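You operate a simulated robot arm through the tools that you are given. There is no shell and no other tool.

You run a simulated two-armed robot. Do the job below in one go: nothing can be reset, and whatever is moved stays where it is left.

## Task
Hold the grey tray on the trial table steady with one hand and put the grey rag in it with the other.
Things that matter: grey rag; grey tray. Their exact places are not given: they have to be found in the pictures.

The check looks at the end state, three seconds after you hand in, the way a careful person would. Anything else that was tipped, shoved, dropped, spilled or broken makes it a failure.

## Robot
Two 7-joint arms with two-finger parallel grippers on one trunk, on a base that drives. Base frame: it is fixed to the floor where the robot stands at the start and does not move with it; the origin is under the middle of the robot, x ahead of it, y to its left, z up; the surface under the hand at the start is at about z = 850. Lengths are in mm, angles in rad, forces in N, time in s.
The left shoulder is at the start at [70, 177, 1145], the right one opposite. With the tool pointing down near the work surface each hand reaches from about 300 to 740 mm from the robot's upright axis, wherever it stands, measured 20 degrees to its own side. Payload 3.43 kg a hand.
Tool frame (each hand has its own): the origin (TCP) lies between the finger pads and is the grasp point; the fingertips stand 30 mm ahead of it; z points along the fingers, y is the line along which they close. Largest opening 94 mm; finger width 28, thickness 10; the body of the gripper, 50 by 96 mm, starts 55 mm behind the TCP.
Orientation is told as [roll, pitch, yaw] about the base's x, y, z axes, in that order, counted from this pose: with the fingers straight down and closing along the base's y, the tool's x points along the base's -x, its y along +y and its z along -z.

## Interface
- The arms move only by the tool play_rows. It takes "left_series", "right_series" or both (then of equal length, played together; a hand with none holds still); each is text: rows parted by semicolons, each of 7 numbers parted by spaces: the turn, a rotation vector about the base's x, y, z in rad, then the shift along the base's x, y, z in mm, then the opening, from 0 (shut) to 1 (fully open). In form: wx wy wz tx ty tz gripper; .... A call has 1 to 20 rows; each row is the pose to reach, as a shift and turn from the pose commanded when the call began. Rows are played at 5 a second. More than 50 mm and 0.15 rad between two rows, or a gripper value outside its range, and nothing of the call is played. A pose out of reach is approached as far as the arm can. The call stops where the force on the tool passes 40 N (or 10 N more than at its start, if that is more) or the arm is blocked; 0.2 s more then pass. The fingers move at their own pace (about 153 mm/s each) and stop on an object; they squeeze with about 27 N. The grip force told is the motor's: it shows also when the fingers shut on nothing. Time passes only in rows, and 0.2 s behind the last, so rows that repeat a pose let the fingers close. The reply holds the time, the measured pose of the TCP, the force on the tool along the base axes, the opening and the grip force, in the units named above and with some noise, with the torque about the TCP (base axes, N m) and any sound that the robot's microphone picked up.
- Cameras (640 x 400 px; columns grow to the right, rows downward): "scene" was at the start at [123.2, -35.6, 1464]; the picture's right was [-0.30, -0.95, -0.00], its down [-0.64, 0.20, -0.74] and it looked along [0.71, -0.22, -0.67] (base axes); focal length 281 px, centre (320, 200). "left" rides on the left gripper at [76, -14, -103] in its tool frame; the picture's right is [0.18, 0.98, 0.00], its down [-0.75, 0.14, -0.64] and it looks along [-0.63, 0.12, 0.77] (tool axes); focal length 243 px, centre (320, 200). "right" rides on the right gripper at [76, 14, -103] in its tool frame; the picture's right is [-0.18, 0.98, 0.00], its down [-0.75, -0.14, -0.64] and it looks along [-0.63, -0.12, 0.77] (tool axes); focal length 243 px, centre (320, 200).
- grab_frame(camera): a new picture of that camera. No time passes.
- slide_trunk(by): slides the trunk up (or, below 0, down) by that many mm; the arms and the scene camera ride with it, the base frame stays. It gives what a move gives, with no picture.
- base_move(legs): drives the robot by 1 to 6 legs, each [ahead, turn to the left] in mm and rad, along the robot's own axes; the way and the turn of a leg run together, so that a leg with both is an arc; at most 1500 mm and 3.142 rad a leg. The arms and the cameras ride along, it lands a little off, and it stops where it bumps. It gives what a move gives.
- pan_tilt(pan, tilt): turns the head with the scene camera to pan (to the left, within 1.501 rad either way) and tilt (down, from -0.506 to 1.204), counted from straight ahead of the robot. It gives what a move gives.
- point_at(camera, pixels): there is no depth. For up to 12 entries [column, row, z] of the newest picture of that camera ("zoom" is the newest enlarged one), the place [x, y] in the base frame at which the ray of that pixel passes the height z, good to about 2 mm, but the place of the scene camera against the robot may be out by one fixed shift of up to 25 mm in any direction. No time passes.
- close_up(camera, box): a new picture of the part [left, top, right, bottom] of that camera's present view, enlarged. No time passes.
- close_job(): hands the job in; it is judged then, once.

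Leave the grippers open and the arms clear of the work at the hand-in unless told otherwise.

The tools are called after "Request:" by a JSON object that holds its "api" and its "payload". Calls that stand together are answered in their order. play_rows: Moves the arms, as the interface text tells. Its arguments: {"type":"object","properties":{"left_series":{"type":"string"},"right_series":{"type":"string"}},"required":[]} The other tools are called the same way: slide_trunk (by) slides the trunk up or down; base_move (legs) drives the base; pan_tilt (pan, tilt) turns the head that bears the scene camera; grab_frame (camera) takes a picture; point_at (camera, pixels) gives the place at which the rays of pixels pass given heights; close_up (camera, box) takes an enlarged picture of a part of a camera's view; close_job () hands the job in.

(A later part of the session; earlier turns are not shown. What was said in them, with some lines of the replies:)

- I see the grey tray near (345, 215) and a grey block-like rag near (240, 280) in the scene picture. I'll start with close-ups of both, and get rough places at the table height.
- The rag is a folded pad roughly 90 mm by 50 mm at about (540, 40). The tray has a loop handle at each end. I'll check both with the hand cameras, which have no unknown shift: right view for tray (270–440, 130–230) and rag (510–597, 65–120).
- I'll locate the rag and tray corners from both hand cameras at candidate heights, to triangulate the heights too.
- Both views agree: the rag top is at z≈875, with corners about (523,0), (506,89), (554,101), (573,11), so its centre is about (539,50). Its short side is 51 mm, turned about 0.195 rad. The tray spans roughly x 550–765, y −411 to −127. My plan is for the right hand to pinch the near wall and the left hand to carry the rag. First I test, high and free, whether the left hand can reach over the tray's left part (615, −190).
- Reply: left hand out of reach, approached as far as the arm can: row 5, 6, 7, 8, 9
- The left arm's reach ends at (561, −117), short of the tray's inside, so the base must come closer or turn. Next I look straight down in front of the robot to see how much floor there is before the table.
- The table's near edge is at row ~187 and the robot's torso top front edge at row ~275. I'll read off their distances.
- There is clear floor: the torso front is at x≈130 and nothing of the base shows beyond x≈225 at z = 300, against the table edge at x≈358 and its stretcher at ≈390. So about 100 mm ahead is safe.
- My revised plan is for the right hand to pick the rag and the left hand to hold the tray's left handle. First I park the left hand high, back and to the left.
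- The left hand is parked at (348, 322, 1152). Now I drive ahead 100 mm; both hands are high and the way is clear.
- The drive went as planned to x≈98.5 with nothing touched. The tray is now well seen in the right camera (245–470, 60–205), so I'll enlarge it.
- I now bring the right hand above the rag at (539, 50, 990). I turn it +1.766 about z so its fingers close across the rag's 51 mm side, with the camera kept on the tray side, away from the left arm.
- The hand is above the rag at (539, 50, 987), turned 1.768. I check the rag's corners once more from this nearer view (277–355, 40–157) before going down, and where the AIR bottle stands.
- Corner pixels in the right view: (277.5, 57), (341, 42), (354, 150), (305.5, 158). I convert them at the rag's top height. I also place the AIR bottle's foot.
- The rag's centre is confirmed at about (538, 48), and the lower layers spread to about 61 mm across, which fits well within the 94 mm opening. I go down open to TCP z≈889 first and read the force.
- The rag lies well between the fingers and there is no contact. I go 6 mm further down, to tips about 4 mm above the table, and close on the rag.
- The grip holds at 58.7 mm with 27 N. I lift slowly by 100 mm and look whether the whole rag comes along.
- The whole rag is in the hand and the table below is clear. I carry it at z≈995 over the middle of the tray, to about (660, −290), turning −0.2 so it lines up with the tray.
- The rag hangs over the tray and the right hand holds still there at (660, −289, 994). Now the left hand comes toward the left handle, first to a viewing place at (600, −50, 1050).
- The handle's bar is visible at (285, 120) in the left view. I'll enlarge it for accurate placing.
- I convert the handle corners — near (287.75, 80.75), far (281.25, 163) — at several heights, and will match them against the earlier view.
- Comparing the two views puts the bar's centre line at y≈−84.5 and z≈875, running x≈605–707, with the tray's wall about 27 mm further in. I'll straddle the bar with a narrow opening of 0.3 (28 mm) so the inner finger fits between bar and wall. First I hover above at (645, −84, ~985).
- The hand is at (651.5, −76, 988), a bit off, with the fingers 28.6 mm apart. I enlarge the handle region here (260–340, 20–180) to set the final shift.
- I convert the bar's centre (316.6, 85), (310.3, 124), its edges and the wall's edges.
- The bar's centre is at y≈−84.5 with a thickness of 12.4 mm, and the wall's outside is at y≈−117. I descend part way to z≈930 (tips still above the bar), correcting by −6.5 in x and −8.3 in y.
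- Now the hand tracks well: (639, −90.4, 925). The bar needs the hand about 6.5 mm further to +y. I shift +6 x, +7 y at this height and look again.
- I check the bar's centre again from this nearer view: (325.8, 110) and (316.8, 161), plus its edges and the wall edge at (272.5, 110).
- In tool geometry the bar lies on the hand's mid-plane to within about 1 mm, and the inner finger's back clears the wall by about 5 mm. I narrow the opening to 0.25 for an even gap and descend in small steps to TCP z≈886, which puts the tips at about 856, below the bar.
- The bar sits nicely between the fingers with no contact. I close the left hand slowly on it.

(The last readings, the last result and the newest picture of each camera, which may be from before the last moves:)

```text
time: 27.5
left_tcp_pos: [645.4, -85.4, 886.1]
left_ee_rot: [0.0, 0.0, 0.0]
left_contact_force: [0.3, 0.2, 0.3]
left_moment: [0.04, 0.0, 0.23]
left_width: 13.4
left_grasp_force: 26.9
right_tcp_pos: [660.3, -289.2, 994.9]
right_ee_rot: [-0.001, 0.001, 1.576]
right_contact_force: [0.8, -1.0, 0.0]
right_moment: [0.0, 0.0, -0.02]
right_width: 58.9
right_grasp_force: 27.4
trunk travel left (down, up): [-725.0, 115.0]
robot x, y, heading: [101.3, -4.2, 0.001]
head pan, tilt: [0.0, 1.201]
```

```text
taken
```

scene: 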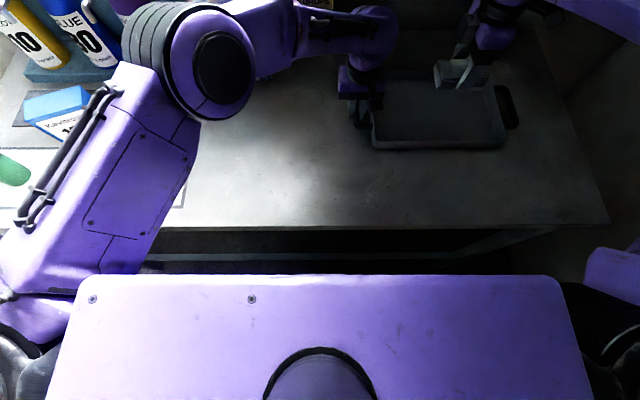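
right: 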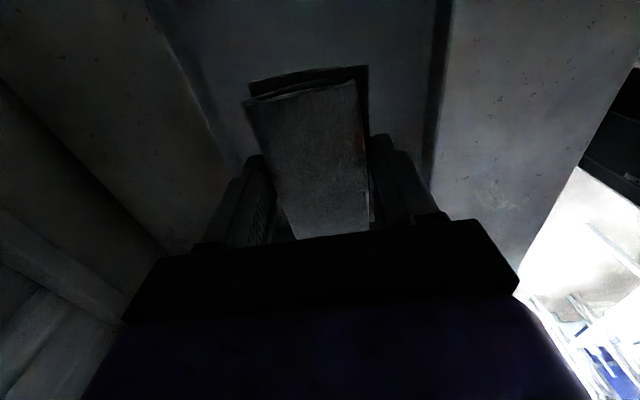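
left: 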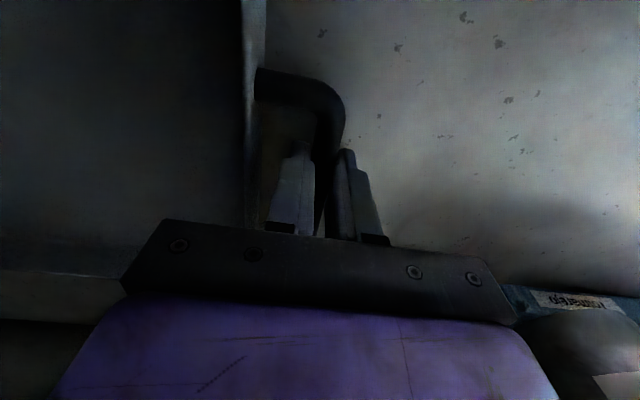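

The left hand holds the handle (13.4 mm, 27 N) and the tray is steady. Now the right hand lowers the rag to just above the tray floor, TCP z≈895, watching the force.

Request:
{"api": "play_rows", "payload": {"right_series": "0 0 0 0 0 -20 0; 0 0 0 0 0 -40 0; 0 0 0 0 0 -60 0; 0 0 0 0 0 -75 0; 0 0 0 0 0 -87 0; 0 0 0 0 0 -94 0; 0 0 0 0 0 -99 0; 0 0 0 0 0 -99 0", "left_series": "0 0 0 0 0 0 0; 0 0 0 0 0 0 0; 0 0 0 0 0 0 0; 0 0 0 0 0 0 0; 0 0 0 0 0 0 0; 0 0 0 0 0 0 0; 0 0 0 0 0 0 0; 0 0 0 0 0 0 0"}}

Request:
{"api": "grab_frame", "payload": {"camera": "right"}}

Request:
{"api": "grab_frame", "payload": {"camera": "scene"}}

```text
time: 29.3
left_tcp_pos: [645.4, -85.9, 885.8]
left_ee_rot: [0.0, 0.0, -0.001]
left_contact_force: [-0.3, 0.5, -0.3]
left_moment: [-0.01, 0.03, 0.15]
left_width: 13.5
left_grasp_force: 26.9
right_tcp_pos: [659.5, -288.9, 895.3]
right_ee_rot: [0.001, 0.0, 1.576]
right_contact_force: [-0.6, -0.1, -0.9]
right_moment: [-0.01, -0.02, 0.0]
right_width: 58.9
right_grasp_force: 27.7
trunk travel left (down, up): [-725.0, 115.0]
robot x, y, heading: [101.2, -1.4, 0.001]
head pan, tilt: [0.0, 1.201]
```

```text
taken
```

right: 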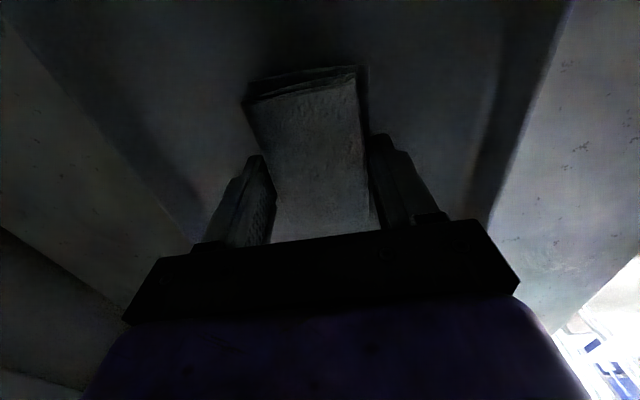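

```text
taken
```

scene: 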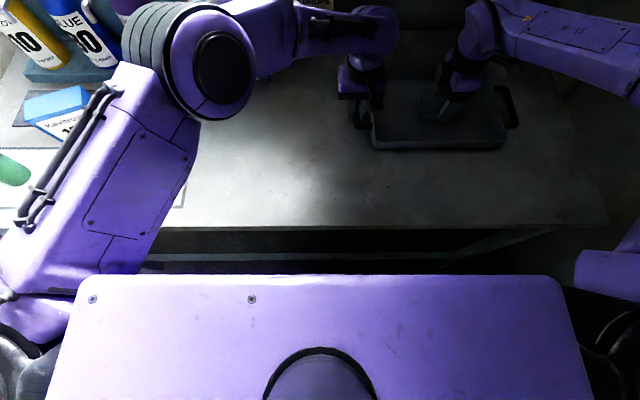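

No contact yet at z 895. I lower a few millimetres more in 1.5 mm steps to touch the floor gently.

Request:
{"api": "play_rows", "payload": {"right_series": "0 0 0 0 0 -1.5 0; 0 0 0 0 0 -3 0; 0 0 0 0 0 -4.5 0; 0 0 0 0 0 -5 0"}}

```text
time: 30.3
left_tcp_pos: [644.8, -85.8, 885.3]
left_ee_rot: [0.001, 0.0, 0.001]
left_contact_force: [0.2, 1.4, 0.5]
left_moment: [-0.03, -0.02, 0.17]
left_width: 13.4
left_grasp_force: 26.8
right_tcp_pos: [659.4, -289.1, 892.2]
right_ee_rot: [0.002, -0.001, 1.577]
right_contact_force: [-0.1, 0.0, 0.3]
right_moment: [0.0, 0.03, 0.02]
right_width: 59.0
right_grasp_force: 26.9
trunk travel left (down, up): [-725.0, 115.0]
robot x, y, heading: [97.6, -0.2, 0.006]
head pan, tilt: [0.0, 1.201]
```

Request:
{"api": "play_rows", "payload": {"right_series": "0 0 0 0 0 -1 0; 0 0 0 0 0 -2 0; 0 0 0 0 0 -2.5 0"}}

```text
time: 31.1
left_tcp_pos: [645.2, -85.2, 886.0]
left_ee_rot: [0.0, 0.0, 0.0]
left_contact_force: [2.6, -1.1, -1.2]
left_moment: [-0.01, 0.0, 0.26]
left_width: 13.3
left_grasp_force: 26.9
right_tcp_pos: [659.8, -288.9, 889.1]
right_ee_rot: [-0.001, -0.002, 1.577]
right_contact_force: [-2.7, 0.9, 9.4]
right_moment: [0.12, 0.19, 0.03]
right_width: 58.8
right_grasp_force: 27.8
trunk travel left (down, up): [-725.0, 115.0]
robot x, y, heading: [103.2, -2.1, -0.002]
head pan, tilt: [0.0, 1.201]
```

The rag rests on the tray floor (9.4 N upward at z 889). I ease up 1 mm and open the right fingers while the left hand keeps holding.

Request:
{"api": "play_rows", "payload": {"right_series": "0 0 0 0 0 1 0; 0 0 0 0 0 1 0.65; 0 0 0 0 0 1 0.75; 0 0 0 0 0 1 0.85; 0 0 0 0 0 1 0.85; 0 0 0 0 0 1 0.85"}}

Request:
{"api": "grab_frame", "payload": {"camera": "right"}}

```text
time: 32.5
left_tcp_pos: [645.8, -84.6, 886.9]
left_ee_rot: [-0.001, 0.0, 0.001]
left_contact_force: [1.7, 0.7, 0.8]
left_moment: [0.02, -0.04, 0.1]
left_width: 13.4
left_grasp_force: 27.1
right_tcp_pos: [660.8, -289.0, 888.6]
right_ee_rot: [0.0, -0.001, 1.575]
right_contact_force: [0.1, -0.2, 0.0]
right_moment: [0.03, 0.0, 0.0]
right_width: 79.9
right_grasp_force: 0.2
trunk travel left (down, up): [-725.0, 115.0]
robot x, y, heading: [98.5, 1.2, -0.001]
head pan, tilt: [0.0, 1.201]
```

```text
taken
```

right: 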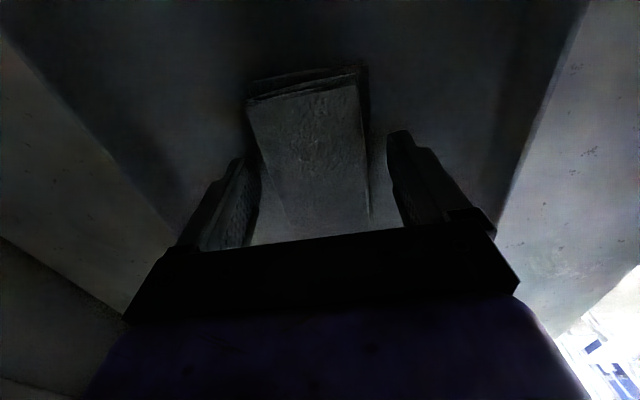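

The fingers are free of the rag, with a visible gap on both sides. I raise the right hand straight up 110 mm, slowly at first.

Request:
{"api": "play_rows", "payload": {"right_series": "0 0 0 0 0 6 0.85; 0 0 0 0 0 14 0.85; 0 0 0 0 0 25 0.85; 0 0 0 0 0 45 0.85; 0 0 0 0 0 70 0.85; 0 0 0 0 0 95 0.85; 0 0 0 0 0 115 0.85; 0 0 0 0 0 115 0.85"}}

Request:
{"api": "grab_frame", "payload": {"camera": "right"}}

```text
time: 34.3
left_tcp_pos: [644.1, -84.9, 886.5]
left_ee_rot: [0.002, 0.001, 0.0]
left_contact_force: [-0.3, 0.0, -0.3]
left_moment: [0.0, -0.09, 0.14]
left_width: 13.5
left_grasp_force: 26.6
right_tcp_pos: [660.1, -288.1, 1005.5]
right_ee_rot: [0.001, 0.001, 1.576]
right_contact_force: [-0.9, -0.2, 0.4]
right_moment: [-0.01, 0.01, 0.0]
right_width: 79.8
right_grasp_force: 0.0
trunk travel left (down, up): [-725.0, 115.0]
robot x, y, heading: [102.2, 0.7, 0.002]
head pan, tilt: [0.0, 1.201]
```

```text
taken
```

right: 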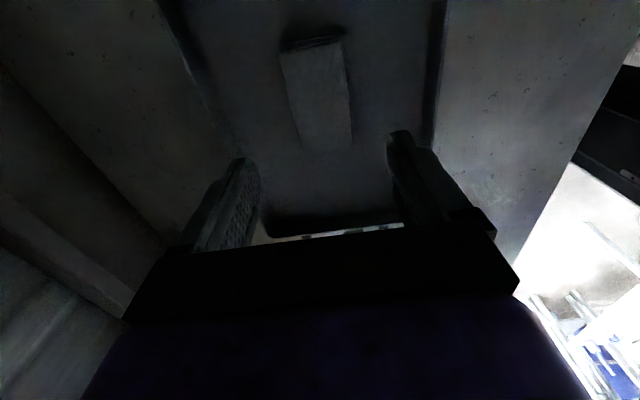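

The rag lies flat in the tray (picture 280–350, 40–150), left alone. Now I take the right hand up and back toward its start pose, unwinding the turn, while the left still holds the tray.

Request:
{"api": "play_rows", "payload": {"right_series": "0 0 0 0 0 20 1; 0 0 0 -5 -1 40 1; 0 0 -0.14 -18 -1 55 1; 0 0 -0.28 -30 -2 70 1; 0 0 -0.42 -42 -2 85 1; 0 0 -0.56 -55 -3 100 1; 0 0 -0.7 -67 -4 110 1; 0 0 -0.84 -80 -5 120 1; 0 0 -0.98 -92 -6 130 1; 0 0 -1.12 -105 -7 140 1; 0 0 -1.26 -115 -8 145 1; 0 0 -1.4 -122 -8 150 1; 0 0 -1.5 -128 -8 150 1; 0 0 -1.575 -128 -8 150 1; 0 0 -1.575 -128 -8 150 1"}}

Request:
{"api": "grab_frame", "payload": {"camera": "right"}}

Request:
{"api": "grab_frame", "payload": {"camera": "left"}}

```text
time: 37.5
left_tcp_pos: [644.5, -85.3, 885.4]
left_ee_rot: [0.0, 0.002, 0.002]
left_contact_force: [-0.6, -0.2, 0.2]
left_moment: [-0.02, -0.08, 0.15]
left_width: 13.6
left_grasp_force: 26.9
right_tcp_pos: [531.1, -297.2, 1154.6]
right_ee_rot: [0.001, 0.0, -0.003]
right_contact_force: [-0.3, -0.3, -0.2]
right_moment: [0.02, 0.01, 0.0]
right_width: 93.9
right_grasp_force: 0.2
trunk travel left (down, up): [-725.0, 115.0]
robot x, y, heading: [99.8, 0.1, 0.005]
head pan, tilt: [0.0, 1.201]
```

```text
taken
```

right: 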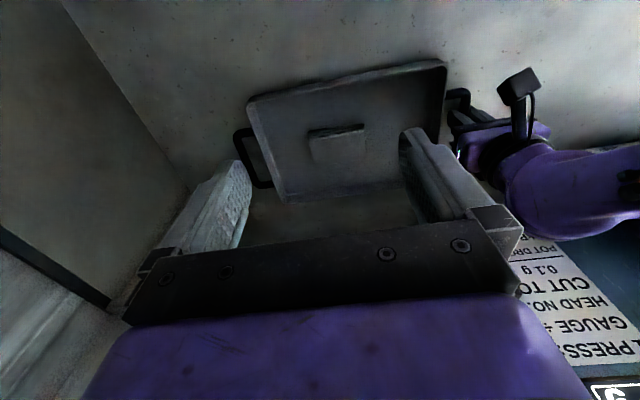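

```text
taken
```

left: 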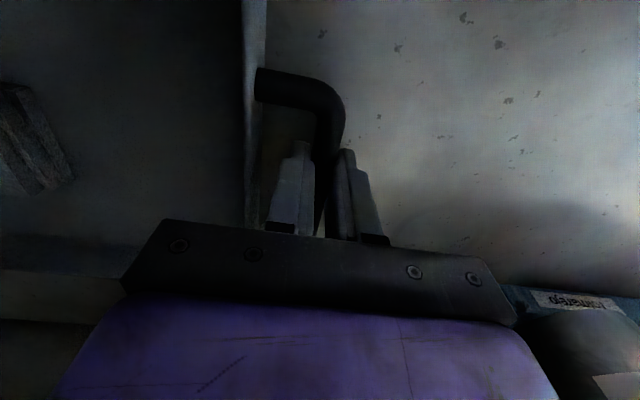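

The rag is inside the tray, and the tray has not moved. Now I open the left fingers a little (0.25, so as not to push the wall) and rise straight up off the handle.

Request:
{"api": "play_rows", "payload": {"left_series": "0 0 0 0 0 0 0.2; 0 0 0 0 0 0 0.25; 0 0 0 0 0 0 0.25; 0 0 0 0 0 5 0.25; 0 0 0 0 0 12 0.25; 0 0 0 0 0 20 0.25; 0 0 0 0 0 32 0.25; 0 0 0 0 0 48 0.25; 0 0 0 -5 5 70 0.25; 0 0 0 -10 10 90 0.4; 0 0 0 -10 10 90 0.4"}}

Request:
{"api": "grab_frame", "payload": {"camera": "left"}}

```text
time: 39.9
left_tcp_pos: [636.9, -71.6, 974.7]
left_ee_rot: [-0.005, 0.007, 0.011]
left_contact_force: [0.5, 0.7, -0.9]
left_moment: [0.02, 0.01, 0.03]
left_width: 37.6
left_grasp_force: 0.1
right_tcp_pos: [531.8, -298.1, 1154.5]
right_ee_rot: [0.0, -0.001, 0.002]
right_contact_force: [0.6, 0.3, -0.5]
right_moment: [0.0, -0.01, -0.03]
right_width: 93.8
right_grasp_force: 0.0
trunk travel left (down, up): [-725.0, 115.0]
robot x, y, heading: [102.2, -0.5, -0.005]
head pan, tilt: [0.0, 1.201]
```

```text
taken
```

left: 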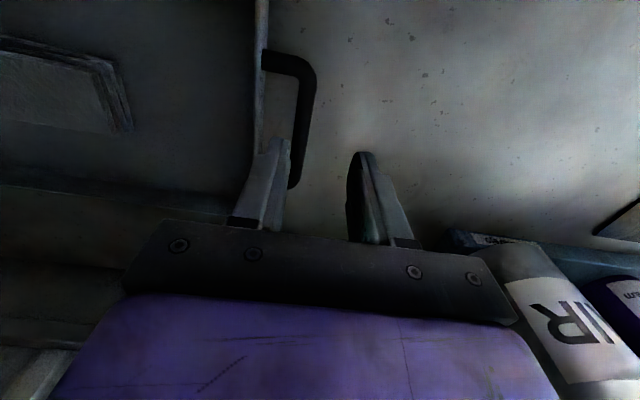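

The left hand is clear of the handle. I retrace its path back to the parked place at about (448, 322, 1150), opening fully.

Request:
{"api": "play_rows", "payload": {"left_series": "0 0 0 -12 8 25 0.6; 0 0 0 -24 16 50 0.8; 0 0 0 -35 25 75 1; 0 0 0 -48 56 83 1; 0 0 0 -60 87 92 1; 0 0 0 -73 118 100 1; 0 0 0 -86 149 109 1; 0 0 0 -98 180 117 1; 0 0 0 -111 211 126 1; 0 0 0 -124 242 134 1; 0 0 0 -136 273 142 1; 0 0 0 -149 304 151 1; 0 0 0 -162 335 159 1; 0 0 0 -174 366 168 1; 0 0 0 -187 397 176 1; 0 0 0 -187 397 176 1"}}

Request:
{"api": "grab_frame", "payload": {"camera": "scene"}}

Request:
{"api": "grab_frame", "payload": {"camera": "right"}}

Request:
{"api": "grab_frame", "payload": {"camera": "left"}}

```text
time: 43.3
left_tcp_pos: [447.4, 322.3, 1150.5]
left_ee_rot: [0.0, -0.001, 0.003]
left_contact_force: [-1.0, -1.0, 1.2]
left_moment: [-0.02, -0.01, 0.02]
left_width: 93.9
left_grasp_force: 0.1
right_tcp_pos: [531.0, -298.7, 1153.4]
right_ee_rot: [0.0, -0.001, 0.002]
right_contact_force: [-0.3, 0.0, -0.7]
right_moment: [0.05, 0.0, 0.01]
right_width: 94.0
right_grasp_force: 0.0
trunk travel left (down, up): [-725.0, 115.0]
robot x, y, heading: [99.4, -2.8, 0.001]
head pan, tilt: [0.0, 1.201]
```

```text
taken
```

scene: 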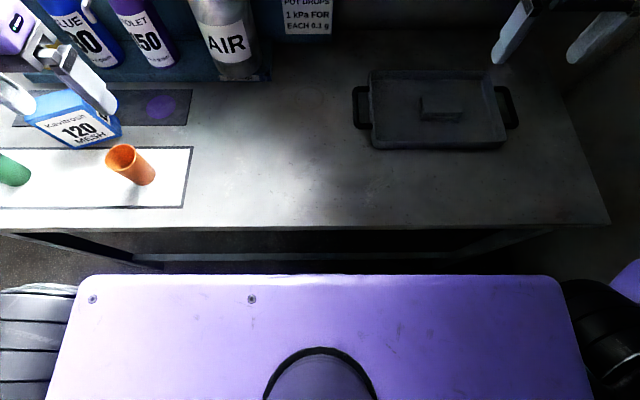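

```text
taken
```

right: 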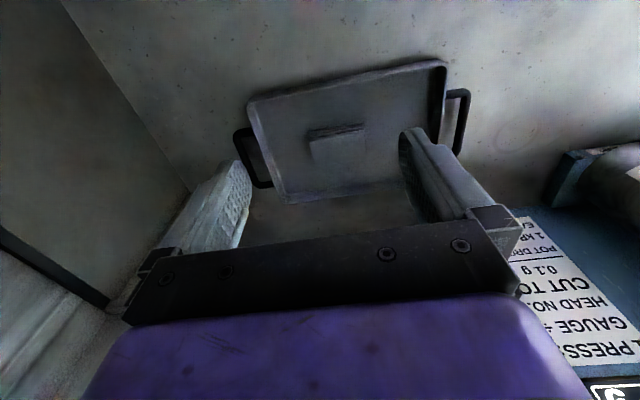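

```text
taken
```

left: 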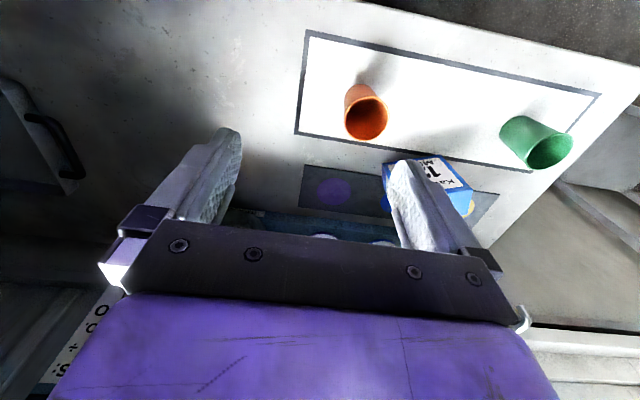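

The rag lies flat inside the tray at (440, 108) in the scene picture. The tray is where it was, and the cups, box and bottles look the same as before. Both hands are open and clear of the work, so I hand in.

Request:
{"api": "close_job", "payload": {}}

```text
The job is handed in.
```

The grey rag is lying flat in the grey tray. The left hand held the tray by its left handle while the right hand lowered the rag in and let go.

- **Tray:** it looks to be in the same place as before in the last pictures.
- **Other things:** the cups, box and bottles look untouched.
- **Robot:** I drove it about 100 mm toward the table so the left arm could reach the tray, and nothing was bumped. It is still standing there.
- **Hands:** both are open, raised and clear of the work.

The job is handed in; the reply did not say whether it passed.
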